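You operate a simulated robot arm through the tools that you are given. There is no shell and no other tool.

You run a simulated two-armed robot. Do the job below in one go: nothing can be reset, and whatever is moved stays where it is left.

## Task
Cap the green vial, press the cap home and rack the vial.
Fine: take the cap of the vial's own colour, use the cap press; slide back at LOAD.

It is judged by the outcome, as a careful person would: the job done as asked, and still so three seconds after it is handed in. It fails if anything else is knocked over, pushed out of place, dropped, spilled or broken. A push-on lid holds only when it is set on centred and level and pressed home; a screw cap is set on level and turned clockwise until tight.

## Robot
Two 7-joint arms with fingered hands on one trunk that stands fixed in place. Base frame: the origin is at the foot of the trunk, x ahead of it, y to its left, z up; the work surface is at about z = 0.72. Lengths are in m, angles in rad, forces in N, time in s.
The left shoulder is at [0.03, 0.119, 0.894], the right one opposite. With the tool pointing down near the work surface each hand reaches from about 0.4 to 0.78 m from the base axis, measured 20 degrees to its own side. Payload 3.8 kg a hand.
Tool frame (each hand has its own): the origin (TCP) lies between the finger pads and is the grasp point; the fingertips stand 0.025 m ahead of it; z points along the fingers, y is the line along which they close. Largest opening 0.088 m; the body of the gripper starts 0.029 m behind the TCP. The gripper is a hand of 4 fingers: y runs from the thumb to the fingers, the wrist lies at [-0.013, -0.106, -0.174] in the tool frame.
Orientation is told as [roll, pitch, yaw] about the base's x, y, z axes, in that order, counted from this pose: with the fingers straight down and the wrist toward the robot, the tool's x, y and z point along [0, 1, 0], [1, 0, 0] and [0, 0, -1] of the base frame.

## Interface
- The arms move only by the tool servo_tool. It takes "left_increments", "right_increments" or both (then of equal length, played together; a hand with none holds still); each is a list of rows, each an object of numbers (a shift or turn left out is 0): "wx", "wy", "wz": the turn, a rotation vector about the tool's x, y, z in rad; "tx", "ty", "tz": the shift along the tool's x, y, z in m. In form: [{"wx": .., "wy": .., "wz": .., "tx": .., "ty": .., "tz": ..}, ...]. A call has 1 to 20 rows; each row is the pose to reach, as a shift and turn from the pose commanded when the call began, along the tool's axes at that moment. Rows are played at 5 a second. More than 0.05 m and 0.15 rad between two rows, and nothing of the call is played. A pose out of reach is approached as far as the arm can. The call stops where the force on the tool passes 40 N (or 10 N more than at its start, if that is more) or the arm is blocked; 0.2 s more then pass. In this call time passes only in rows, and 0.2 s behind the last. The reply holds the time, the measured pose of the TCP, the force on the tool along the base axes, the opening and the grip force, in the units named above and with some noise, with the torque about the TCP (base axes, N m) and any sound that the robot's microphone picked up.
- Cameras (640 x 400 px; columns grow to the right, rows downward): "scene" is now at [0.0634, 0.0243, 1.4536]; the picture's right is [0.29, -0.96, 0.00], its down [-0.61, -0.18, -0.77] and it looks along [0.74, 0.22, -0.64] (base axes); focal length 311 px, centre (320, 200). "left" rides on the left gripper at [-0.064, -0.083, -0.098] in its tool frame; the picture's right is [-0.62, -0.37, 0.69], its down [0.71, -0.63, 0.30] and it looks along [0.32, 0.68, 0.65] (tool axes); focal length 265 px, centre (320, 200). "right" rides on the right gripper at [0.064, -0.083, -0.098] in its tool frame; the picture's right is [-0.62, 0.37, -0.69], its down [-0.71, -0.63, 0.30] and it looks along [-0.32, 0.68, 0.65] (tool axes); focal length 265 px, centre (320, 200). There is no depth. A picture from a camera that has moved, and an enlarged one, comes with that camera's place and axes in the base frame and with its lens.
- get_image(camera): a new picture of that camera. It takes no simulated time.
- lift_body(by): slides the trunk up (or, below 0, down) by that many m; the arms and the scene camera ride with it, the base frame stays. It gives what a move gives, with no picture.
- curl_fingers(index, middle, ring, thumb_bend, thumb_turn, hand): sets how far each is bent, from 0 (flat) to 1 (curled in); at 0.3 the hand is open as for a grip, at 0.7 the pads meet at the TCP. One left out holds its place. A second passes; each finger stops where it meets its share of the squeeze, and holds until it gets a number again. It is the only way to open and close the hand. It gives what a move gives, with no picture; readings hold the bend of each and the force on the fingers (four entries, about 0 where the hand has none), thumb and palm. thumb_turn goes from beside the hand (0) to across from the fingers (1), as for a grip.
- head_to(pan, tilt): turns the head with the scene camera to pan (to the left, within 2.094 rad either way) and tilt (down, from -0.506 to 1.204), counted from straight ahead of the robot. It gives what a move gives.
- inspect(camera, box): a new picture of the part [left, top, right, bottom] of that camera's present view, enlarged. It takes no simulated time.
- hand_in(): hands the job in; it is judged then, once.

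Places have to be worked out from the pictures, the camera data and where the tool is seen. Open the grippers and draw the arms clear of the work before you hand the job in, unless the task says otherwise.

The tools are called after ">>>" as a command line: name --argument value ..., lists and objects as JSON in quotes. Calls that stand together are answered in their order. servo_tool: Moves the arms, as the interface text tells. Its arguments: {"type":"object","properties":{"left_increments":{"type":"array","items":{"type":"object","properties":{"wx":{"type":"number"},"wy":{"type":"number"},"wz":{"type":"number"},"tx":{"type":"number"},"ty":{"type":"number"},"tz":{"type":"number"}}}},"right_increments":{"type":"array","items":{"type":"object","properties":{"wx":{"type":"number"},"wy":{"type":"number"},"wz":{"type":"number"},"tx":{"type":"number"},"ty":{"type":"number"},"tz":{"type":"number"}}}}},"required":[]} The other tools are called the same way: lift_body (by) slides the trunk up or down; curl_fingers (index, middle, ring, thumb_bend, thumb_turn, hand) moves the fingers one by one; head_to (pan, tilt) turns the head that bears the scene camera; get_image (camera) takes a picture; inspect (camera, box) takes an enlarged picture of a part of a camera's view; hand_in () hands the job in.

At the start:

```text
clock: 0.0
left_eef_pos: [0.5, 0.3384, 1.0987]
left_ee_rot: [0.0, 0.0, 0.001]
left_ft_force: [-0.1, 1.0, 0.3]
left_wrist_torque: [0.0, -0.03, -0.01]
left_finger_gap: 0.0878
left_grasp_force: 0.1
left_shape: jaw
left_bend: [0.3, 0.3, 0.3, 0.3, 0.98]
left_finger forces: [0.0, 0.1, 0.1, 0.0, 0.1, 0.0]
right_eef_pos: [0.5312, -0.0993, 1.1114]
right_ee_rot: [0.002, -0.001, 0.002]
right_ft_force: [0.1, 0.5, 0.3]
right_wrist_torque: [0.0, 0.0, 0.0]
right_finger_gap: 0.0876
right_grasp_force: 0.1
right_shape: jaw
right_bend: [0.3, 0.3, 0.3, 0.3, 0.98]
right_finger forces: [0.1, 0.0, 0.1, 0.0, 0.0, 0.0]
trunk travel left (down, up): [-0.05, 0.54]
head pan, tilt: [0.291, 0.695]
```

scene: 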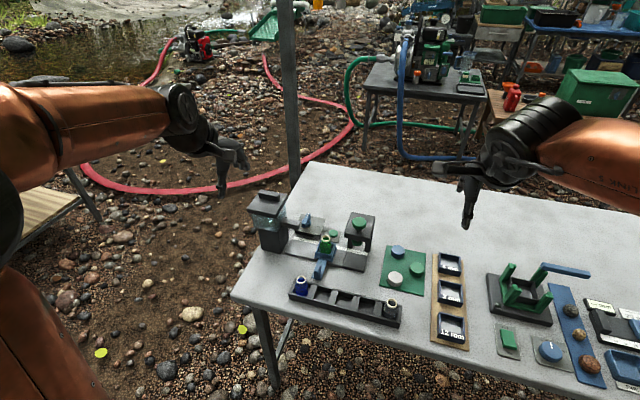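
right: 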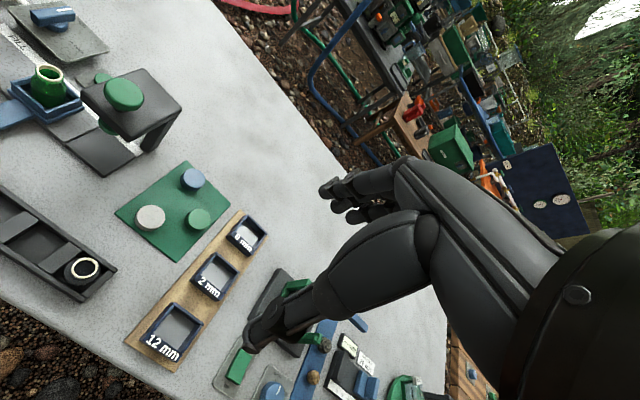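
left: 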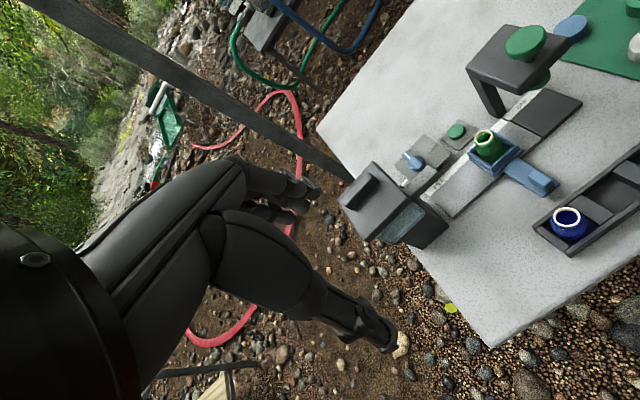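

I'll start by looking closely at the work area to identify the vial, caps, press and rack.

>>> inspect --camera "scene" --box '[230, 180, 440, 330]'

>>> inspect --camera "left" --box '[320, 0, 640, 280]'

>>> inspect --camera "right" --box '[0, 0, 320, 380]'

```text
2.67 times, centred on (335, 255) of scene
camera zoom: at [0.0634, 0.0243, 1.4536], right [0.29, -0.96, 0.0], down [-0.61, -0.18, -0.77], along [0.74, 0.22, -0.64], focal length 828 px, centre (280, 53)
```

zoom: 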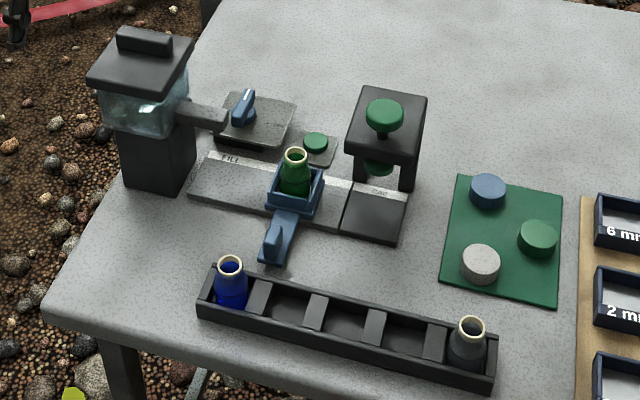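

```text
1.43 times, centred on (480, 140) of left
camera zoom: at [0.4156, 0.2749, 1.196], right [-0.37, -0.62, -0.69], down [-0.63, 0.71, -0.3], along [0.68, 0.32, -0.65], focal length 379 px, centre (91, 286)
```

zoom: 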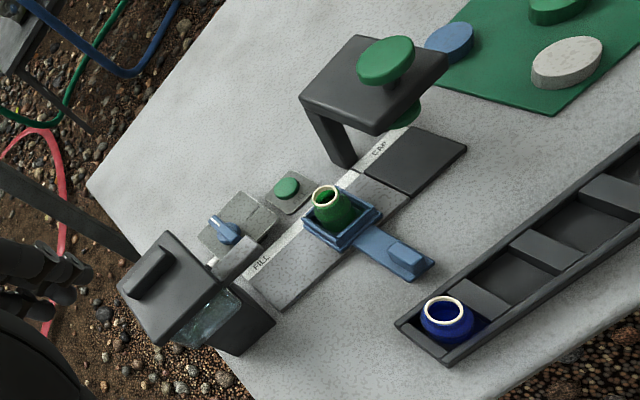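

```text
1.05 times, centred on (160, 190) of right (not enlarged: the box is as wide or as high as the picture)
camera zoom: at [0.4479, -0.0348, 1.2102], right [0.37, -0.62, 0.69], down [-0.63, -0.71, -0.3], along [0.68, -0.32, -0.65], focal length 279 px, centre (488, 210)
```

zoom: 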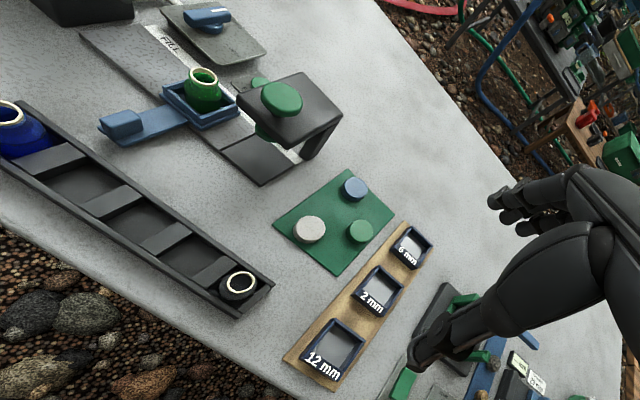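

The track runs along y, with FILL to the left, LOAD in the middle (the carriage and green vial are here) and CAP on the right under the press. I triangulate the vial mouth at about [0.655, 0.187, 0.796] and the green cap at about [0.669, -0.079, 0.74]. I'll zoom further to check details.

>>> inspect --camera "scene" --box '[300, 200, 380, 280]'

>>> inspect --camera "scene" --box '[380, 230, 440, 300]'

>>> inspect --camera "left" --box '[400, 10, 580, 210]'

>>> inspect --camera "right" --box '[0, 50, 220, 200]'

>>> inspect --camera "scene" --box '[280, 260, 420, 340]'

```text
5.00 times, centred on (340, 240) of scene
camera zoom: at [0.0634, 0.0243, 1.4536], right [0.29, -0.96, 0.0], down [-0.61, -0.18, -0.77], along [0.74, 0.22, -0.64], focal length 1553 px, centre (220, 0)
```

zoom: 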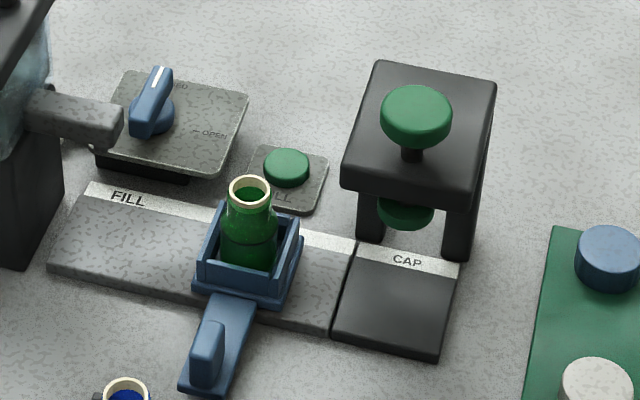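

```text
5.71 times, centred on (410, 265) of scene
camera zoom: at [0.0634, 0.0243, 1.4536], right [0.29, -0.96, 0.0], down [-0.61, -0.18, -0.77], along [0.74, 0.22, -0.64], focal length 1775 px, centre (-194, -171)
```

zoom: 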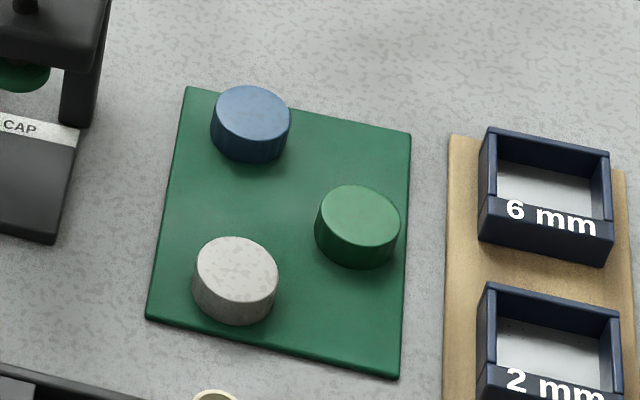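

```text
2.00 times, centred on (490, 110) of left
camera zoom: at [0.4156, 0.2749, 1.196], right [-0.37, -0.62, -0.69], down [-0.63, 0.71, -0.3], along [0.68, 0.32, -0.65], focal length 531 px, centre (-20, 380)
```

zoom: 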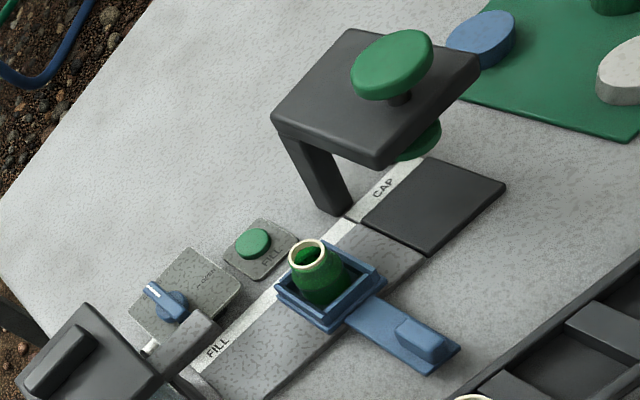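

```text
2.67 times, centred on (110, 125) of right
camera zoom: at [0.4479, -0.0348, 1.2102], right [0.37, -0.62, 0.69], down [-0.63, -0.71, -0.3], along [0.68, -0.32, -0.65], focal length 708 px, centre (880, 400)
```

zoom: 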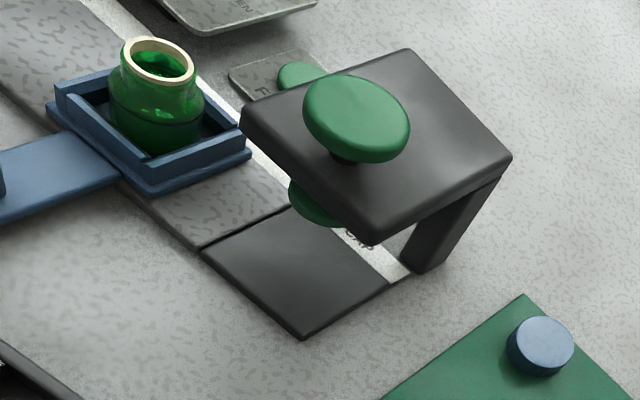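

```text
4.57 times, centred on (350, 300) of scene
camera zoom: at [0.0634, 0.0243, 1.4536], right [0.29, -0.96, 0.0], down [-0.61, -0.18, -0.77], along [0.74, 0.22, -0.64], focal length 1420 px, centre (183, -257)
```

zoom: 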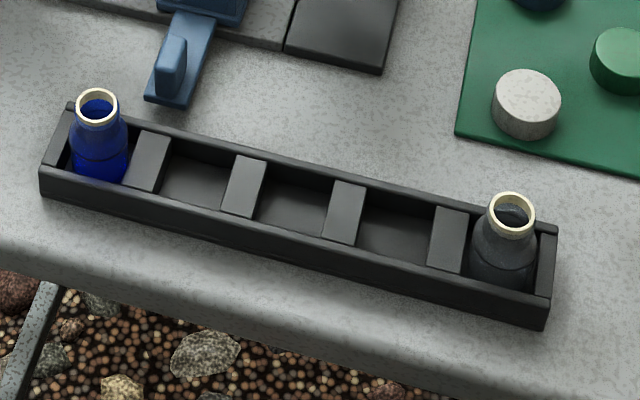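

The press knob is at about [0.652, 0.095, 0.89] and the carriage handle at about [0.566, 0.182, 0.775]. Next I'll look at the hands' real shape before planning the grips.

>>> inspect --camera "scene" --box '[420, 90, 600, 240]'

>>> inspect --camera "scene" --box '[140, 70, 280, 210]'

>>> inspect --camera "left" --box '[80, 140, 420, 380]'

```text
2.67 times, centred on (510, 165) of scene
camera zoom: at [0.0634, 0.0243, 1.4536], right [0.29, -0.96, 0.0], down [-0.61, -0.18, -0.77], along [0.74, 0.22, -0.64], focal length 828 px, centre (-187, 293)
```

zoom: 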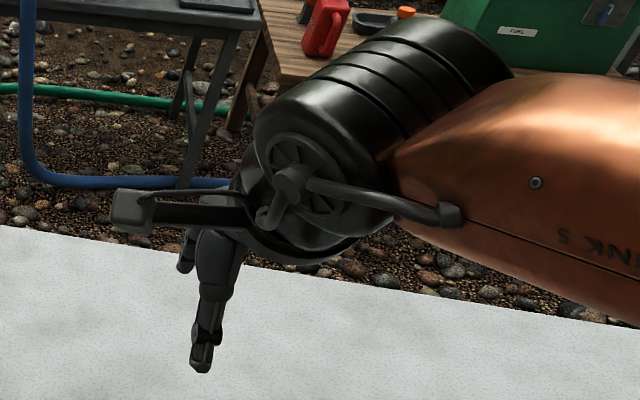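

```text
2.86 times, centred on (210, 140) of scene
camera zoom: at [0.0634, 0.0243, 1.4536], right [0.29, -0.96, 0.0], down [-0.61, -0.18, -0.77], along [0.74, 0.22, -0.64], focal length 887 px, centre (634, 371)
```

zoom: 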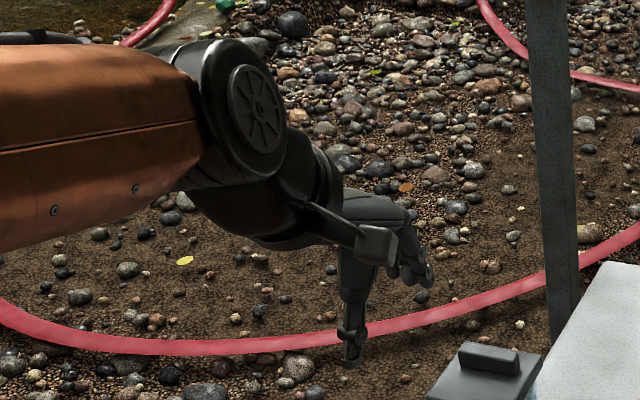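

```text
1.67 times, centred on (250, 260) of left
camera zoom: at [0.4156, 0.2749, 1.196], right [-0.37, -0.62, -0.69], down [-0.63, 0.71, -0.3], along [0.68, 0.32, -0.65], focal length 442 px, centre (437, 100)
```

zoom: 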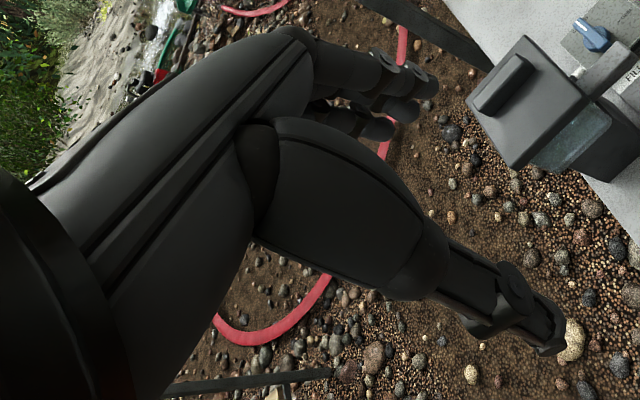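

The thumb sits on the tool's -y side and a row of fingers on the +y side. I'll draw the right arm aside and bring the left hand, turned -90° in yaw so the thumb fits between the other two caps, to well above the green cap.

>>> servo_tool --left_increments '[{"tx": -0.035, "ty": 0.014, "tz": 0.0, "wz": 0.131}, {"tx": -0.07, "ty": 0.028, "tz": 0.0, "wz": 0.262}, {"tx": -0.104, "ty": 0.042, "tz": 0.012, "wz": 0.393}, {"tx": -0.139, "ty": 0.056, "tz": 0.025, "wz": 0.524}, {"tx": -0.174, "ty": 0.07, "tz": 0.037, "wz": 0.654}, {"tx": -0.209, "ty": 0.085, "tz": 0.05, "wz": 0.785}, {"tx": -0.243, "ty": 0.099, "tz": 0.062, "wz": 0.916}, {"tx": -0.278, "ty": 0.113, "tz": 0.075, "wz": 1.047}, {"tx": -0.313, "ty": 0.127, "tz": 0.087, "wz": 1.178}, {"tx": -0.348, "ty": 0.141, "tz": 0.1, "wz": 1.309}, {"tx": -0.382, "ty": 0.155, "tz": 0.125, "wz": 1.44}, {"tx": -0.417, "ty": 0.169, "tz": 0.149, "wz": 1.571}]' --right_increments '[{"tx": -0.03, "ty": -0.01}, {"tx": -0.06, "ty": -0.02}, {"tx": -0.09, "ty": -0.03}, {"tx": -0.12, "ty": -0.04}, {"tx": -0.15, "ty": -0.05}, {"tx": -0.18, "ty": -0.06}, {"tx": -0.21, "ty": -0.07}, {"tx": -0.24, "ty": -0.08}, {"tx": -0.27, "ty": -0.09}, {"tx": -0.28, "ty": -0.1}, {"tx": -0.29, "ty": -0.11}, {"tx": -0.3, "ty": -0.12}]'

```text
clock: 2.6
left_eef_pos: [0.6096, -0.054, 0.9358]
left_ee_rot: [-0.002, -0.002, -1.575]
left_ft_force: [0.1, 0.7, -0.2]
left_wrist_torque: [0.0, 0.0, -0.02]
left_finger_gap: 0.088
left_grasp_force: 0.0
left_shape: jaw
left_bend: [0.3, 0.3, 0.3, 0.3, 0.98]
left_finger forces: [0.0, 0.1, 0.0, 0.0, 0.1, 0.1]
left hand out of reach, approached as far as the arm can: row 11, 12
right_eef_pos: [0.4103, -0.3993, 1.1134]
right_ee_rot: [-0.002, -0.002, 0.001]
right_ft_force: [0.1, -0.1, 0.2]
right_wrist_torque: [-0.02, 0.0, -0.02]
right_finger_gap: 0.0878
right_grasp_force: 0.0
right_shape: jaw
right_bend: [0.3, 0.3, 0.3, 0.3, 0.98]
right_finger forces: [0.0, 0.1, 0.0, 0.0, 0.0, 0.0]
right hand out of reach, approached as far as the arm can: row 6
trunk travel left (down, up): [-0.05, 0.54]
head pan, tilt: [0.291, 0.695]
```

At yaw -90° the left wrist has to go too far out. I'll use about -60° instead, which brings the wrist nearer, then check where it ends up.

>>> servo_tool --left_increments '[{"wz": -0.13, "tx": 0.0, "tz": 0.0}, {"wz": -0.26, "tx": 0.0, "tz": 0.01}, {"wz": -0.39, "tx": 0.0, "tz": 0.02}, {"wz": -0.524, "tx": 0.0, "tz": 0.03}]'

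```text
clock: 3.6
left_eef_pos: [0.6095, -0.0538, 0.9038]
left_ee_rot: [0.001, -0.001, -1.045]
left_ft_force: [-0.3, -0.4, 0.9]
left_wrist_torque: [0.02, 0.01, -0.01]
left_finger_gap: 0.088
left_grasp_force: 0.0
left_shape: jaw
left_bend: [0.3, 0.3, 0.3, 0.3, 0.98]
left_finger forces: [0.1, 0.0, 0.1, 0.1, 0.0, 0.0]
right_eef_pos: [0.4109, -0.3986, 1.1115]
right_ee_rot: [0.002, 0.0, -0.001]
right_ft_force: [0.6, 0.4, 0.0]
right_wrist_torque: [0.0, -0.01, 0.0]
right_finger_gap: 0.0878
right_grasp_force: 0.0
right_shape: jaw
right_bend: [0.3, 0.3, 0.3, 0.3, 0.98]
right_finger forces: [0.1, 0.0, 0.1, 0.0, 0.0, 0.0]
trunk travel left (down, up): [-0.05, 0.54]
head pan, tilt: [0.291, 0.695]
```

The commanded pose follows the clamped one, so I can track it. I'll narrow the hand opening, move above the green cap at z ≈ 0.85, and look.

>>> curl_fingers --hand "left" --index 0.42 --middle 0.42 --ring 0.42 --thumb_bend 0.42 --thumb_turn 1.0

>>> servo_tool --left_increments '[{"tx": 0.013, "ty": 0.017, "tz": 0.018}, {"tx": 0.026, "ty": 0.034, "tz": 0.036}, {"tx": 0.039, "ty": 0.0514, "tz": 0.055}]'

>>> get_image --camera "left"

>>> get_image --camera "scene"

```text
clock: 4.6
left_eef_pos: [0.6108, -0.0557, 0.904]
left_ee_rot: [0.0, 0.0, -1.047]
left_ft_force: [-0.8, -0.6, -0.4]
left_wrist_torque: [0.0, -0.02, -0.02]
left_finger_gap: 0.0597
left_grasp_force: 0.1
left_shape: fingers
left_bend: [0.42, 0.42, 0.42, 0.42, 0.99]
left_finger forces: [0.0, 0.0, 0.0, 0.0, 0.0, 0.0]
right_eef_pos: [0.4112, -0.3993, 1.1112]
right_ee_rot: [-0.001, -0.001, -0.001]
right_ft_force: [0.4, 0.7, 0.4]
right_wrist_torque: [-0.03, 0.03, 0.05]
right_finger_gap: 0.0873
right_grasp_force: 0.0
right_shape: jaw
right_bend: [0.3, 0.3, 0.3, 0.3, 0.98]
right_finger forces: [0.1, 0.0, 0.0, 0.1, 0.0, 0.1]
trunk travel left (down, up): [-0.05, 0.54]
head pan, tilt: [0.291, 0.695]
```

```text
clock: 5.4
left_eef_pos: [0.6706, -0.0792, 0.8483]
left_ee_rot: [-0.002, 0.003, -1.049]
left_ft_force: [-0.6, 0.6, 0.2]
left_wrist_torque: [-0.02, 0.02, 0.01]
left_finger_gap: 0.0595
left_grasp_force: 0.0
left_shape: fingers
left_bend: [0.42, 0.42, 0.42, 0.42, 0.99]
left_finger forces: [0.0, 0.1, 0.0, 0.1, 0.0, 0.0]
right_eef_pos: [0.4122, -0.3997, 1.1118]
right_ee_rot: [0.0, 0.0, 0.001]
right_ft_force: [0.1, 0.5, 0.5]
right_wrist_torque: [-0.01, -0.02, 0.0]
right_finger_gap: 0.0878
right_grasp_force: 0.0
right_shape: jaw
right_bend: [0.3, 0.3, 0.3, 0.3, 0.98]
right_finger forces: [0.0, 0.0, 0.2, 0.0, 0.0, 0.0]
trunk travel left (down, up): [-0.05, 0.54]
head pan, tilt: [0.291, 0.695]
```

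```text
taken
camera left: at [0.5718, -0.0386, 0.9464], right [-0.72, 0.01, -0.69], down [0.3, 0.9, -0.3], along [0.62, -0.43, -0.66], focal length 265 px, centre (320, 200)
```

left: 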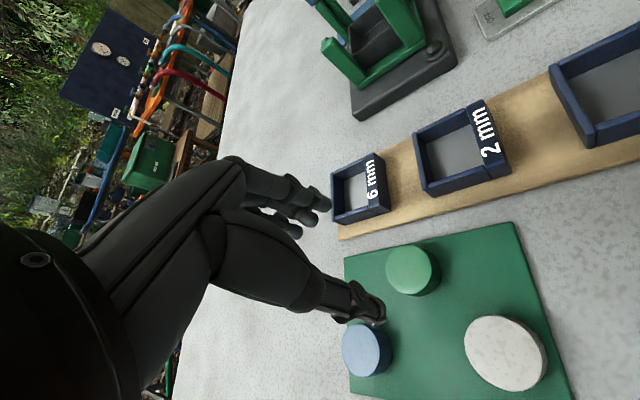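

```text
taken
camera scene: at [0.0641, 0.0233, 1.4535], right [0.29, -0.96, 0.0], down [-0.61, -0.18, -0.77], along [0.73, 0.22, -0.64], focal length 311 px, centre (320, 200)
```

scene: 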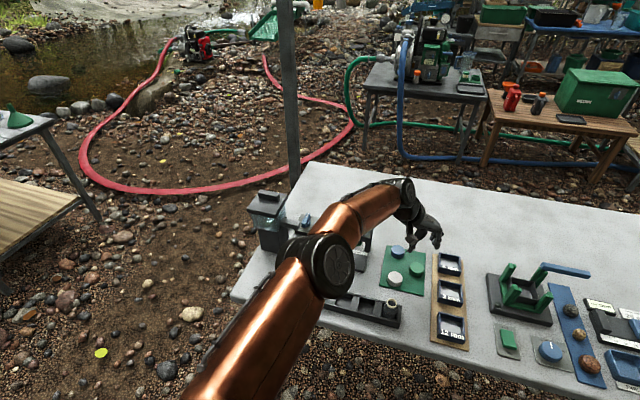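

The cap comes out at about [0.668, -0.079] and the hand geometry matches. I'll zoom in to see the fingers relative to the cap before descending.

>>> inspect --camera "left" --box '[220, 150, 480, 390]'

>>> inspect --camera "scene" --box '[360, 180, 480, 300]'

```text
1.67 times, centred on (350, 270) of left
camera zoom: at [0.5718, -0.0386, 0.9464], right [-0.72, 0.01, -0.69], down [0.3, 0.9, -0.3], along [0.62, -0.43, -0.66], focal length 442 px, centre (270, 83)
```

zoom: 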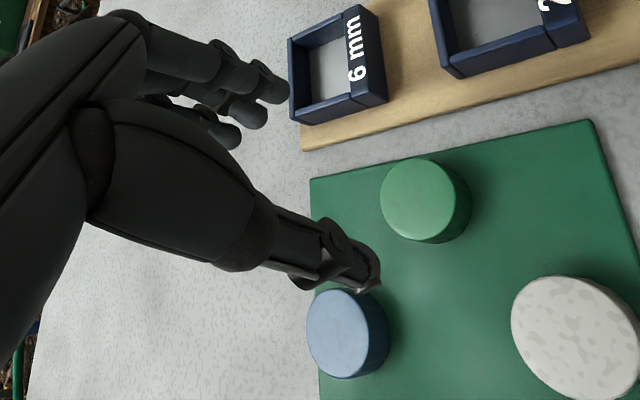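

```text
3.33 times, centred on (420, 240) of scene
camera zoom: at [0.0641, 0.0233, 1.4535], right [0.29, -0.96, 0.0], down [-0.61, -0.18, -0.77], along [0.73, 0.22, -0.64], focal length 1035 px, centre (-13, 67)
```

zoom: 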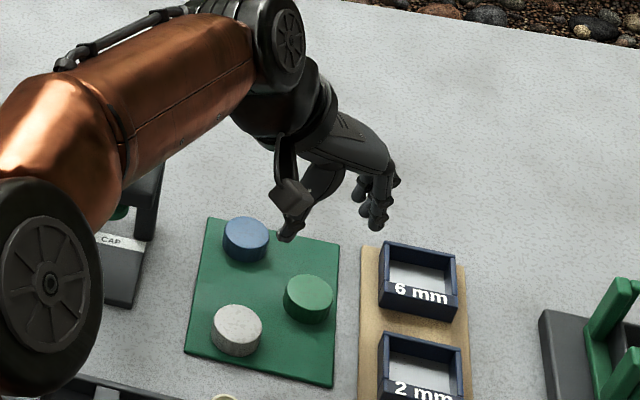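

The three fingertips and the thumb bracket the cap as predicted. I'll lower to z ≈ 0.785 and check with the camera again.

>>> servo_tool --left_increments '[{"tx": -0.001, "ty": -0.001, "tz": 0.025}, {"tx": -0.002, "ty": -0.001, "tz": 0.045}, {"tx": -0.002, "ty": -0.001, "tz": 0.064}]'

>>> get_image --camera "left"

>>> inspect --camera "scene" --box '[370, 200, 470, 290]'

```text
clock: 6.2
left_eef_pos: [0.6671, -0.0798, 0.7842]
left_ee_rot: [0.001, -0.001, -1.046]
left_ft_force: [0.5, -0.1, -0.2]
left_wrist_torque: [0.0, -0.04, 0.04]
left_finger_gap: 0.0596
left_grasp_force: 0.1
left_shape: fingers
left_bend: [0.42, 0.42, 0.42, 0.42, 0.99]
left_finger forces: [0.0, 0.0, 0.0, 0.0, 0.0, 0.0]
right_eef_pos: [0.4118, -0.3996, 1.1121]
right_ee_rot: [-0.001, 0.0, 0.0]
right_ft_force: [0.1, -0.5, -1.0]
right_wrist_torque: [0.02, 0.01, 0.0]
right_finger_gap: 0.0875
right_grasp_force: 0.1
right_shape: jaw
right_bend: [0.3, 0.3, 0.3, 0.3, 0.98]
right_finger forces: [0.1, 0.0, 0.0, 0.1, 0.0, 0.0]
trunk travel left (down, up): [-0.05, 0.54]
head pan, tilt: [0.291, 0.695]
```

```text
taken
camera left: at [0.5698, -0.0389, 0.8828], right [-0.72, 0.01, -0.69], down [0.3, 0.9, -0.3], along [0.62, -0.43, -0.65], focal length 265 px, centre (320, 200)
```

left: 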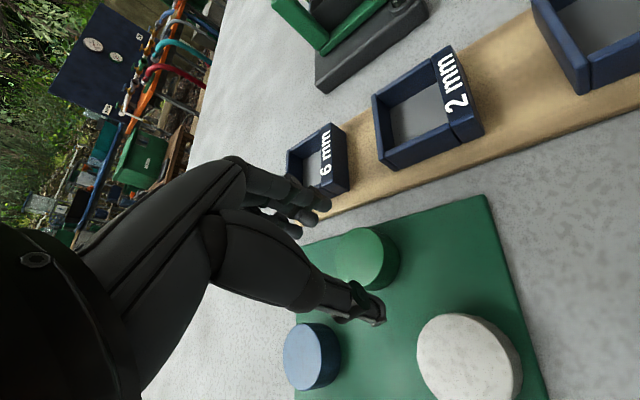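

```text
4.44 times, centred on (420, 245) of scene
camera zoom: at [0.0637, 0.0238, 1.4536], right [0.29, -0.96, 0.0], down [-0.61, -0.18, -0.77], along [0.73, 0.22, -0.64], focal length 1380 px, centre (-124, 0)
```

zoom: 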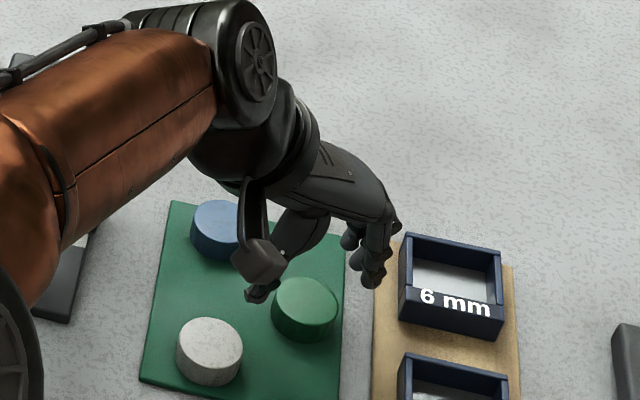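

The cap top is at about [0.666, -0.079] and the TCP is right above it, with thumb and fingers clear of the neighbours. I'll lower to about z = 0.752, where the tips are just above the mat.

>>> servo_tool --left_increments '[{"tz": 0.012}, {"tz": 0.024}, {"tz": 0.032}]'

>>> get_image --camera "left"

>>> inspect --camera "scene" --box '[380, 220, 460, 290]'

```text
clock: 7.0
left_eef_pos: [0.6659, -0.0797, 0.7539]
left_ee_rot: [0.0, 0.0, -1.047]
left_ft_force: [0.1, 0.0, 1.8]
left_wrist_torque: [-0.02, -0.04, 0.02]
left_finger_gap: 0.0598
left_grasp_force: 1.4
left_shape: fingers
left_bend: [0.42, 0.42, 0.42, 0.42, 0.99]
left_finger forces: [0.1, 2.1, 0.0, 0.0, 0.0, 0.0]
right_eef_pos: [0.4111, -0.4002, 1.1124]
right_ee_rot: [0.0, 0.0, 0.001]
right_ft_force: [-0.4, 0.2, -0.4]
right_wrist_torque: [-0.02, 0.0, -0.02]
right_finger_gap: 0.0877
right_grasp_force: 0.1
right_shape: jaw
right_bend: [0.3, 0.3, 0.3, 0.3, 0.98]
right_finger forces: [0.0, 0.0, 0.1, 0.0, 0.0, 0.1]
trunk travel left (down, up): [-0.05, 0.54]
head pan, tilt: [0.291, 0.695]
```

```text
taken
camera left: at [0.5678, -0.0382, 0.8516], right [-0.72, 0.01, -0.69], down [0.3, 0.9, -0.3], along [0.62, -0.43, -0.65], focal length 265 px, centre (320, 200)
```

left: 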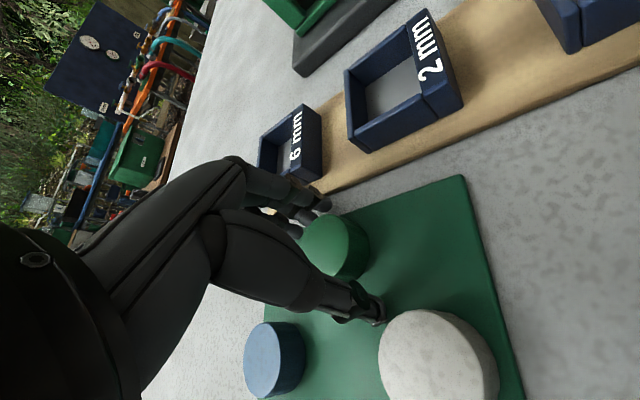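

```text
5.71 times, centred on (420, 255) of scene
camera zoom: at [0.0631, 0.024, 1.4536], right [0.29, -0.96, 0.0], down [-0.61, -0.18, -0.77], along [0.74, 0.22, -0.64], focal length 1775 px, centre (-251, -114)
```

zoom: 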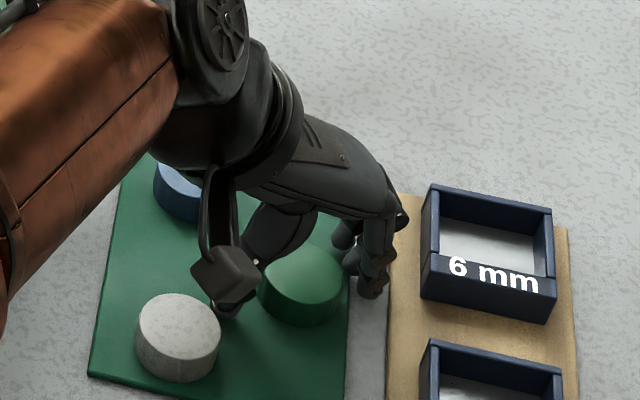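

The middle finger feels a slight 2 N upward contact at z = 0.754, so it's touching the mat or board. I'll raise 2 mm and then close gently in steps.

>>> servo_tool --left_increments '[{"tz": -0.002, "ty": 0.0}]'

>>> curl_fingers --hand "left" --index 0.48 --middle 0.48 --ring 0.48 --thumb_bend 0.48

>>> get_image --camera "left"

```text
clock: 7.4
left_eef_pos: [0.6656, -0.0785, 0.7542]
left_ee_rot: [-0.001, -0.001, -1.048]
left_ft_force: [0.0, 0.0, -0.4]
left_wrist_torque: [0.02, 0.0, 0.03]
left_finger_gap: 0.0596
left_grasp_force: 0.0
left_shape: fingers
left_bend: [0.42, 0.42, 0.42, 0.42, 0.99]
left_finger forces: [0.0, 0.0, 0.0, 0.0, 0.1, 0.0]
right_eef_pos: [0.4126, -0.4004, 1.1122]
right_ee_rot: [0.0, -0.002, 0.001]
right_ft_force: [0.4, -1.0, -0.2]
right_wrist_torque: [0.0, 0.02, 0.02]
right_finger_gap: 0.0878
right_grasp_force: 0.0
right_shape: jaw
right_bend: [0.3, 0.3, 0.3, 0.3, 0.98]
right_finger forces: [0.1, 0.0, 0.1, 0.0, 0.0, 0.1]
trunk travel left (down, up): [-0.05, 0.54]
head pan, tilt: [0.291, 0.695]
```

```text
clock: 8.4
left_eef_pos: [0.6657, -0.0784, 0.7548]
left_ee_rot: [0.001, 0.0, -1.047]
left_ft_force: [-0.3, 0.2, -0.5]
left_wrist_torque: [-0.01, -0.02, -0.02]
left_finger_gap: 0.0465
left_grasp_force: 0.1
left_shape: fingers
left_bend: [0.48, 0.48, 0.48, 0.48, 1.0]
left_finger forces: [0.0, 0.1, 0.0, 0.0, 0.0, 0.0]
right_eef_pos: [0.4124, -0.3997, 1.1119]
right_ee_rot: [0.0, 0.0, 0.0]
right_ft_force: [-0.8, -0.4, -0.1]
right_wrist_torque: [-0.01, 0.0, 0.01]
right_finger_gap: 0.0875
right_grasp_force: 0.0
right_shape: jaw
right_bend: [0.3, 0.3, 0.3, 0.3, 0.98]
right_finger forces: [0.1, 0.0, 0.1, 0.0, 0.0, 0.0]
trunk travel left (down, up): [-0.05, 0.54]
head pan, tilt: [0.291, 0.695]
```

```text
taken
camera left: at [0.5681, -0.0383, 0.8531], right [-0.72, 0.01, -0.69], down [0.3, 0.9, -0.3], along [0.62, -0.43, -0.65], focal length 265 px, centre (320, 200)
```

left: 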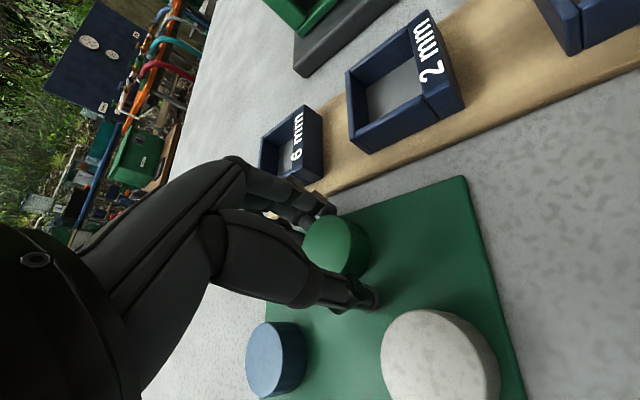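

The gap is now 46 mm with no contact, and the cap is still centred between the pads. I'll close a bit more.

>>> curl_fingers --hand "left" --index 0.52 --middle 0.52 --ring 0.52 --thumb_bend 0.52

>>> inspect --camera "left" --box '[240, 160, 440, 360]'

```text
clock: 9.4
left_eef_pos: [0.6659, -0.0793, 0.7559]
left_ee_rot: [0.0, 0.0, -1.047]
left_ft_force: [-0.4, 0.2, -0.3]
left_wrist_torque: [0.0, 0.01, -0.02]
left_finger_gap: 0.0378
left_grasp_force: 0.4
left_shape: fingers
left_bend: [0.52, 0.52, 0.52, 0.52, 1.0]
left_finger forces: [0.1, 0.1, 0.1, 0.0, 0.0, 0.0]
right_eef_pos: [0.4115, -0.3989, 1.112]
right_ee_rot: [-0.001, 0.0, 0.001]
right_ft_force: [-0.2, 0.0, -0.3]
right_wrist_torque: [-0.03, 0.03, 0.02]
right_finger_gap: 0.0877
right_grasp_force: 0.1
right_shape: jaw
right_bend: [0.3, 0.3, 0.3, 0.3, 0.98]
right_finger forces: [0.1, 0.0, 0.0, 0.1, 0.0, 0.1]
trunk travel left (down, up): [-0.05, 0.54]
head pan, tilt: [0.291, 0.695]
```

```text
2.00 times, centred on (340, 260) of left
camera zoom: at [0.5681, -0.0383, 0.8531], right [-0.72, 0.01, -0.69], down [0.3, 0.9, -0.3], along [0.62, -0.43, -0.65], focal length 531 px, centre (280, 80)
```

zoom: 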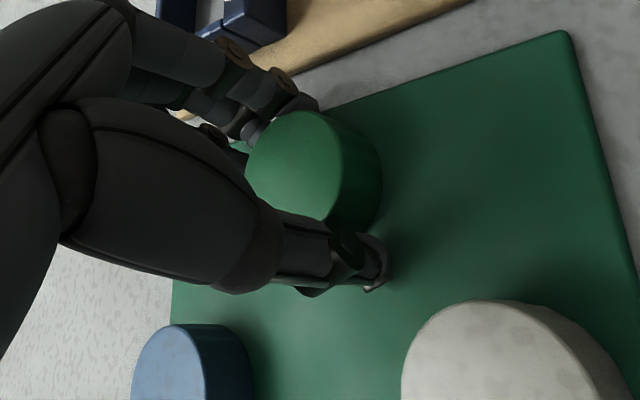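

The pads look just about to touch the cap at a gap of 38 mm. I'll close further to get a firm grip.

>>> curl_fingers --hand "left" --index 0.57 --middle 0.57 --ring 0.57 --thumb_bend 0.57

>>> inspect --camera "left" --box '[240, 160, 440, 360]'

```text
clock: 10.4
left_eef_pos: [0.6664, -0.0779, 0.7549]
left_ee_rot: [0.001, 0.002, -1.048]
left_ft_force: [0.1, -0.6, 0.1]
left_wrist_torque: [0.0, 0.02, 0.01]
left_finger_gap: 0.0314
left_grasp_force: 1.6
left_shape: fingers
left_bend: [0.55, 0.55, 0.56, 0.54, 1.0]
left_finger forces: [0.6, 0.7, 0.0, 0.1, 1.3, 0.0]
right_eef_pos: [0.4121, -0.3992, 1.1111]
right_ee_rot: [-0.001, -0.001, -0.002]
right_ft_force: [0.7, -0.4, 0.3]
right_wrist_torque: [0.02, 0.02, 0.0]
right_finger_gap: 0.0876
right_grasp_force: 0.2
right_shape: jaw
right_bend: [0.3, 0.3, 0.3, 0.3, 0.98]
right_finger forces: [0.0, 0.0, 0.0, 0.0, 0.0, 0.0]
trunk travel left (down, up): [-0.05, 0.54]
head pan, tilt: [0.291, 0.695]
```

```text
2.00 times, centred on (340, 260) of left
camera zoom: at [0.5681, -0.0383, 0.8531], right [-0.72, 0.01, -0.69], down [0.3, 0.9, -0.3], along [0.62, -0.43, -0.65], focal length 531 px, centre (280, 80)
```

zoom: 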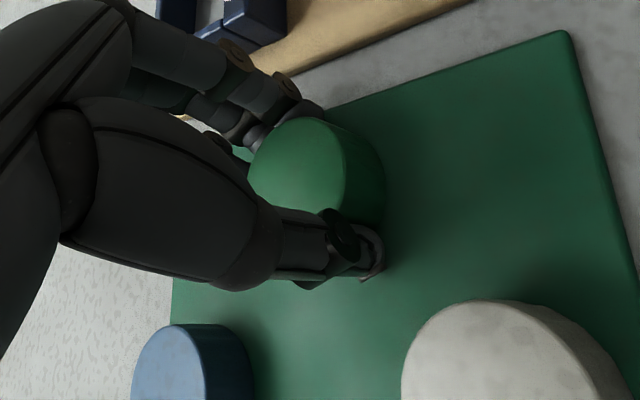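

There's contact now (thumb 1.3 N, index and middle about 0.7 N each). I'll squeeze more for a secure hold.

>>> curl_fingers --hand "left" --index 0.64 --middle 0.64 --ring 0.64 --thumb_bend 0.64

>>> inspect --camera "left" --box '[240, 160, 440, 360]'

>>> inspect --camera "scene" --box '[380, 220, 460, 290]'

```text
clock: 11.4
left_eef_pos: [0.6661, -0.0781, 0.7543]
left_ee_rot: [0.0, 0.001, -1.047]
left_ft_force: [0.6, -0.5, 0.3]
left_wrist_torque: [-0.01, -0.01, 0.02]
left_finger_gap: 0.0288
left_grasp_force: 7.6
left_shape: fingers
left_bend: [0.58, 0.59, 0.64, 0.55, 1.0]
left_finger forces: [3.7, 4.2, 0.0, 0.0, 7.4, 0.0]
right_eef_pos: [0.4109, -0.3988, 1.1115]
right_ee_rot: [0.0, 0.0, 0.0]
right_ft_force: [0.5, 0.1, -0.4]
right_wrist_torque: [0.01, -0.03, 0.02]
right_finger_gap: 0.088
right_grasp_force: 0.1
right_shape: jaw
right_bend: [0.3, 0.3, 0.3, 0.3, 0.98]
right_finger forces: [0.0, 0.1, 0.0, 0.0, 0.0, 0.0]
trunk travel left (down, up): [-0.05, 0.54]
head pan, tilt: [0.291, 0.695]
```

```text
2.00 times, centred on (340, 260) of left
camera zoom: at [0.568, -0.0383, 0.8532], right [-0.72, 0.01, -0.69], down [0.3, 0.9, -0.3], along [0.62, -0.43, -0.65], focal length 531 px, centre (280, 80)
```

zoom: 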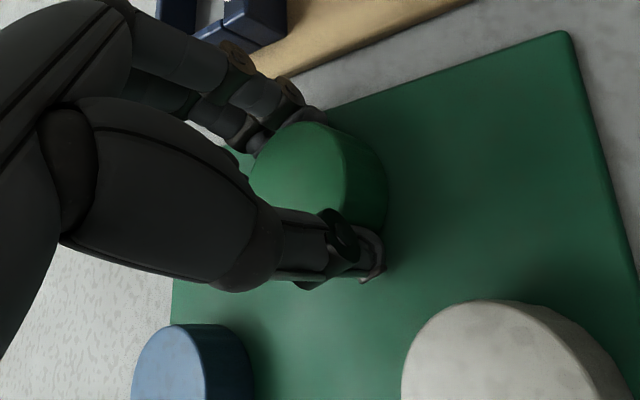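

```text
5.71 times, centred on (420, 255) of scene
camera zoom: at [0.0634, 0.0239, 1.4536], right [0.29, -0.96, 0.0], down [-0.61, -0.18, -0.77], along [0.74, 0.22, -0.64], focal length 1775 px, centre (-251, -114)
```

zoom: 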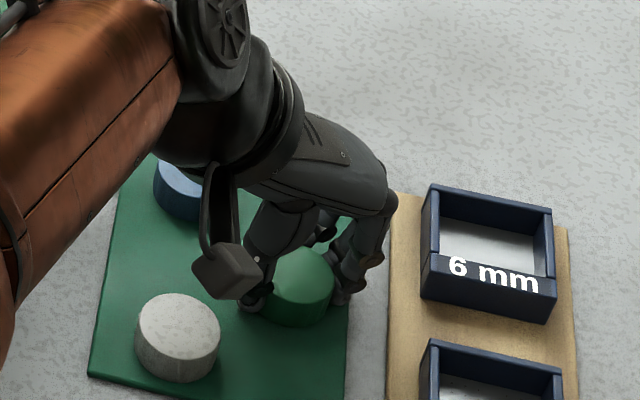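

The grip is solid: 7.6 N, with the thumb opposing index and middle. I'll lift slowly by 6 cm and check the cap stays level in the hand.

>>> servo_tool --left_increments '[{"tz": -0.005}, {"tz": -0.012}, {"tz": -0.02}, {"tz": -0.035}, {"tz": -0.05}, {"tz": -0.065}]'

>>> inspect --camera "left" --box '[240, 160, 440, 360]'

>>> inspect --camera "scene" --box '[380, 190, 460, 270]'

```text
clock: 12.8
left_eef_pos: [0.6675, -0.0806, 0.8188]
left_ee_rot: [0.002, 0.0, -1.047]
left_ft_force: [0.0, 0.6, -0.1]
left_wrist_torque: [0.01, 0.0, 0.02]
left_finger_gap: 0.0287
left_grasp_force: 7.5
left_shape: fingers
left_bend: [0.58, 0.59, 0.64, 0.55, 1.0]
left_finger forces: [3.6, 3.9, 0.1, 0.0, 7.5, 0.0]
right_eef_pos: [0.4109, -0.3998, 1.1121]
right_ee_rot: [-0.001, -0.001, -0.001]
right_ft_force: [0.7, 0.4, 0.3]
right_wrist_torque: [0.01, 0.03, -0.01]
right_finger_gap: 0.0875
right_grasp_force: 0.0
right_shape: jaw
right_bend: [0.3, 0.3, 0.3, 0.3, 0.98]
right_finger forces: [0.1, 0.0, 0.0, 0.0, 0.0, 0.0]
trunk travel left (down, up): [-0.05, 0.54]
head pan, tilt: [0.291, 0.695]
```

```text
2.00 times, centred on (340, 260) of left
camera zoom: at [0.5691, -0.0391, 0.918], right [-0.72, 0.01, -0.69], down [0.3, 0.9, -0.3], along [0.62, -0.43, -0.65], focal length 531 px, centre (280, 80)
```

zoom: 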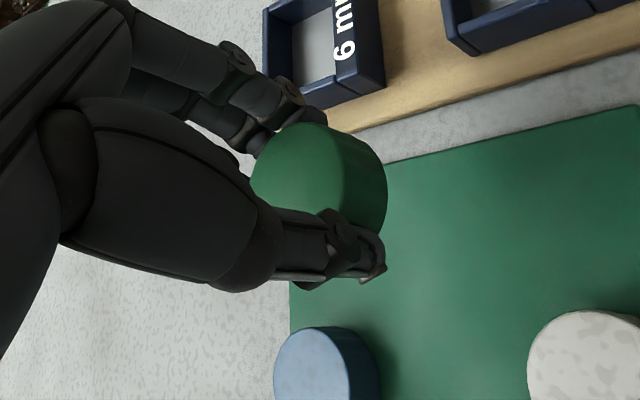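

```text
5.00 times, centred on (420, 230) of scene
camera zoom: at [0.0633, 0.0239, 1.4536], right [0.29, -0.96, 0.0], down [-0.61, -0.18, -0.77], along [0.74, 0.22, -0.64], focal length 1553 px, centre (-180, 50)
```

zoom: 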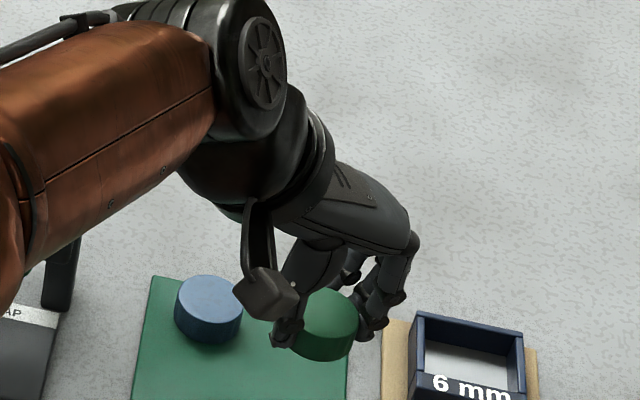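

The cap is lifted and looks level. I'll zoom in more to measure exactly where the cap sits relative to the TCP.

>>> inspect --camera "left" --box '[290, 210, 390, 272]'

>>> inspect --camera "scene" --box '[400, 230, 440, 260]'

>>> get_image --camera "right"

```text
6.40 times, centred on (340, 241) of left
camera zoom: at [0.5691, -0.0391, 0.918], right [-0.72, 0.01, -0.69], down [0.3, 0.9, -0.3], along [0.62, -0.43, -0.65], focal length 1699 px, centre (192, -62)
```

zoom: 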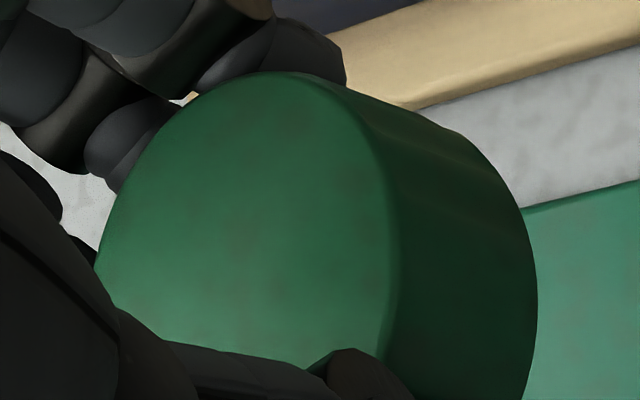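

```text
13.33 times, centred on (420, 245) of scene
camera zoom: at [0.0633, 0.0239, 1.4536], right [0.29, -0.96, 0.0], down [-0.61, -0.18, -0.77], along [0.74, 0.22, -0.64], focal length 4141 px, centre (-1013, -400)
```

zoom: 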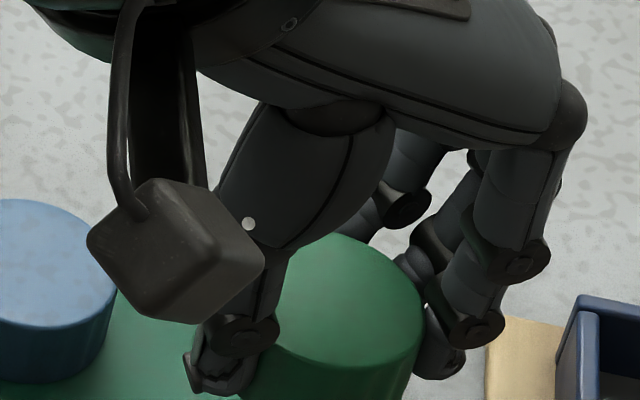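

```text
taken
camera right: at [0.3279, -0.3349, 1.2105], right [0.37, -0.62, 0.69], down [-0.63, -0.71, -0.3], along [0.68, -0.32, -0.65], focal length 265 px, centre (320, 200)
```

right: 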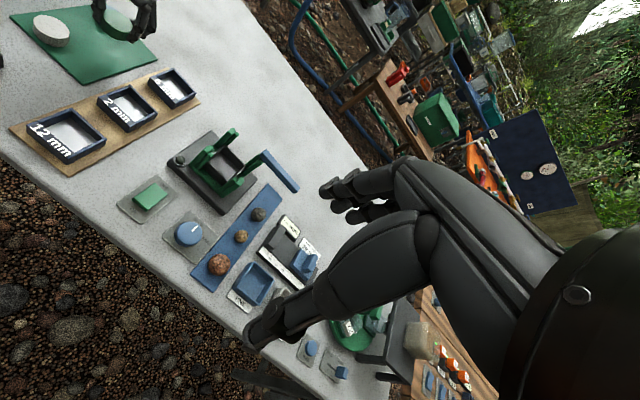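

From the zoom I put the cap centre at about tool (+0.004, +0.002) and its radius at about 17 mm. Next I lift over the press height, turn to yaw 0 (fingers away from the press) and stop above the vial, to measure its mouth with the same camera.

>>> servo_tool --left_increments '[{"tz": -0.03}, {"tz": -0.06}, {"tz": -0.1}, {"tz": -0.14}, {"tx": 0.0154, "ty": -0.0298, "tz": -0.141, "wz": -0.131}, {"tx": 0.0308, "ty": -0.0596, "tz": -0.141, "wz": -0.262}, {"tx": 0.0462, "ty": -0.0894, "tz": -0.141, "wz": -0.393}, {"tx": 0.0616, "ty": -0.1192, "tz": -0.141, "wz": -0.524}, {"tx": 0.077, "ty": -0.149, "tz": -0.141, "wz": -0.654}, {"tx": 0.0924, "ty": -0.1787, "tz": -0.141, "wz": -0.785}, {"tx": 0.1078, "ty": -0.2085, "tz": -0.141, "wz": -0.916}, {"tx": 0.1232, "ty": -0.2383, "tz": -0.141, "wz": -1.047}, {"tx": 0.1232, "ty": -0.2383, "tz": -0.115, "wz": -1.047}, {"tx": 0.1232, "ty": -0.2383, "tz": -0.09, "wz": -1.047}]'

>>> get_image --camera "left"

>>> get_image --camera "scene"

```text
clock: 15.8
left_eef_pos: [0.6553, 0.1883, 0.9104]
left_ee_rot: [0.001, -0.001, 0.001]
left_ft_force: [0.1, 0.8, 0.1]
left_wrist_torque: [-0.02, 0.02, -0.05]
left_finger_gap: 0.0285
left_grasp_force: 7.3
left_shape: fingers
left_bend: [0.58, 0.59, 0.64, 0.55, 1.0]
left_finger forces: [3.4, 3.7, 0.0, 0.1, 7.2, 0.1]
right_eef_pos: [0.4126, -0.3987, 1.1119]
right_ee_rot: [0.001, 0.0, -0.001]
right_ft_force: [0.0, -0.8, 0.0]
right_wrist_torque: [-0.02, 0.02, -0.02]
right_finger_gap: 0.0874
right_grasp_force: 0.0
right_shape: jaw
right_bend: [0.3, 0.3, 0.3, 0.3, 0.98]
right_finger forces: [0.0, 0.0, 0.0, 0.0, 0.0, 0.0]
trunk travel left (down, up): [-0.05, 0.54]
head pan, tilt: [0.291, 0.695]
```

```text
taken
camera left: at [0.5712, 0.1251, 1.0079], right [-0.37, -0.62, -0.69], down [-0.63, 0.71, -0.3], along [0.68, 0.32, -0.65], focal length 265 px, centre (320, 200)
```

left: 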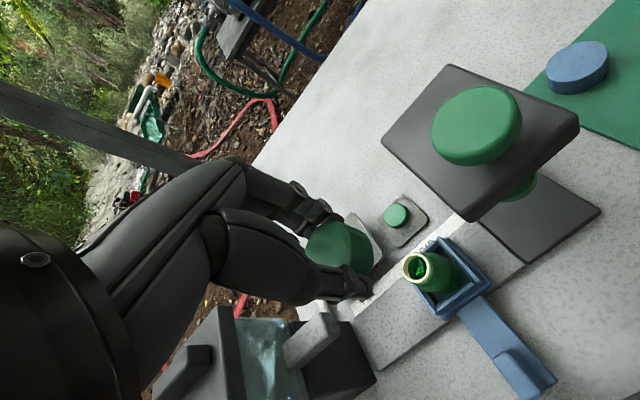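

```text
taken
camera scene: at [0.0636, 0.0241, 1.4536], right [0.29, -0.96, 0.0], down [-0.61, -0.18, -0.77], along [0.74, 0.22, -0.64], focal length 311 px, centre (320, 200)
```

scene: 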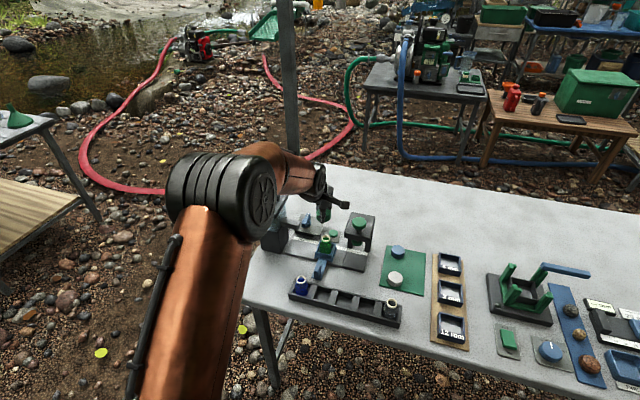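

The left camera sees the vial mouth clearly beside the held cap. I'll zoom into both to measure their relative offset.

>>> inspect --camera "left" --box '[380, 230, 500, 305]'

>>> inspect --camera "left" --box '[290, 210, 390, 272]'

>>> inspect --camera "scene" --box '[290, 180, 370, 280]'

```text
5.33 times, centred on (440, 268) of left
camera zoom: at [0.5712, 0.1251, 1.0079], right [-0.37, -0.62, -0.69], down [-0.63, 0.71, -0.3], along [0.68, 0.32, -0.65], focal length 1416 px, centre (-320, -160)
```

zoom: 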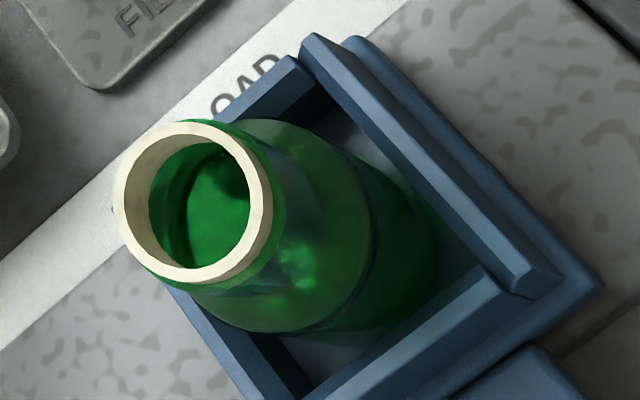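

```text
6.40 times, centred on (340, 241) of left
camera zoom: at [0.5712, 0.1251, 1.0079], right [-0.37, -0.62, -0.69], down [-0.63, 0.71, -0.3], along [0.68, 0.32, -0.65], focal length 1699 px, centre (192, -62)
```

zoom: 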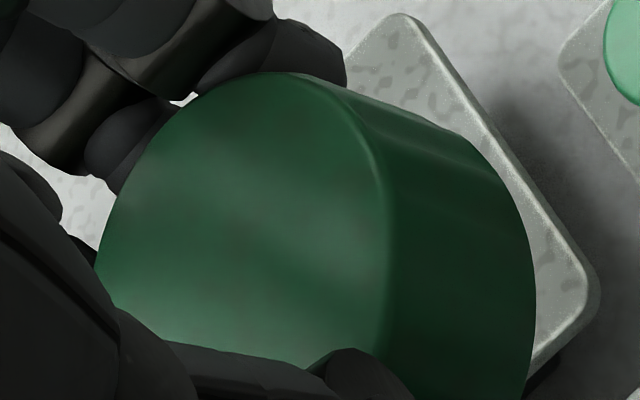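

```text
4.00 times, centred on (330, 230) of scene
camera zoom: at [0.0636, 0.0241, 1.4536], right [0.29, -0.96, 0.0], down [-0.61, -0.18, -0.77], along [0.74, 0.22, -0.64], focal length 1242 px, centre (280, 80)
```

zoom: 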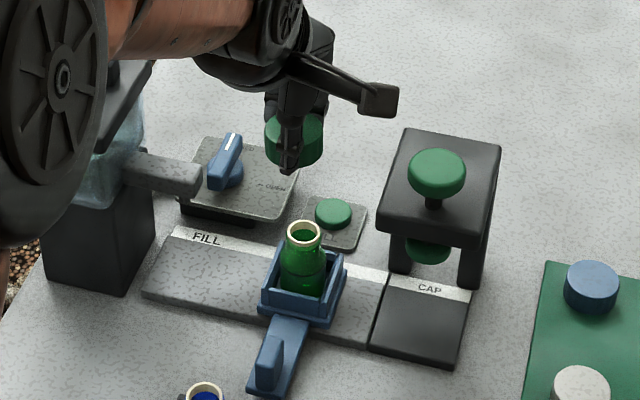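

I estimate the cap centre needs to move about 7 mm toward -y relative to the vial mouth. I'll refine this with high-zoom scene views of both.

>>> inspect --camera "scene" --box '[310, 200, 342, 220]'

>>> inspect --camera "scene" --box '[310, 230, 342, 250]'

```text
16.00 times, centred on (326, 210) of scene
camera zoom: at [0.0636, 0.0241, 1.4536], right [0.29, -0.96, 0.0], down [-0.61, -0.18, -0.77], along [0.74, 0.22, -0.64], focal length 4969 px, centre (224, 40)
```

zoom: 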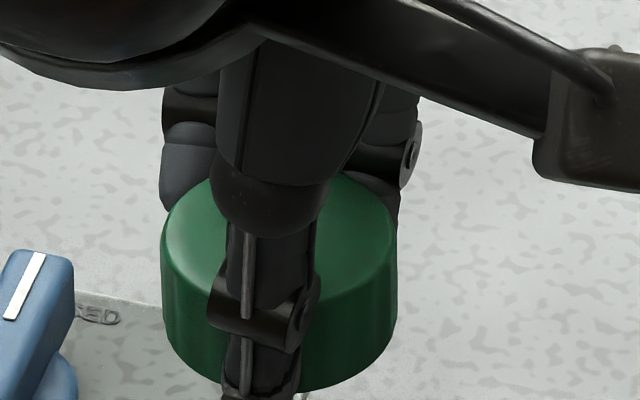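

```text
16.00 times, centred on (326, 240) of scene
camera zoom: at [0.0636, 0.0241, 1.4536], right [0.29, -0.96, 0.0], down [-0.61, -0.18, -0.77], along [0.74, 0.22, -0.64], focal length 4969 px, centre (224, -440)
```

zoom: 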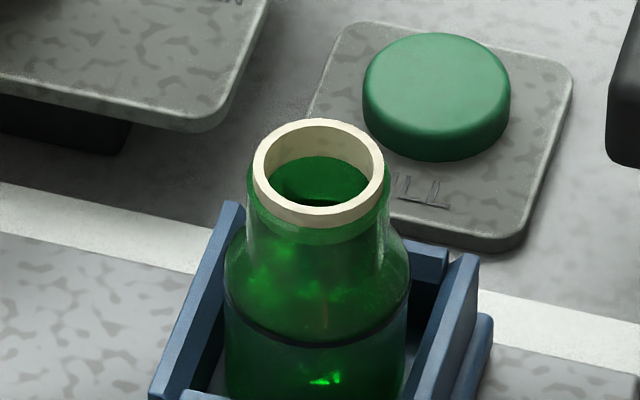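

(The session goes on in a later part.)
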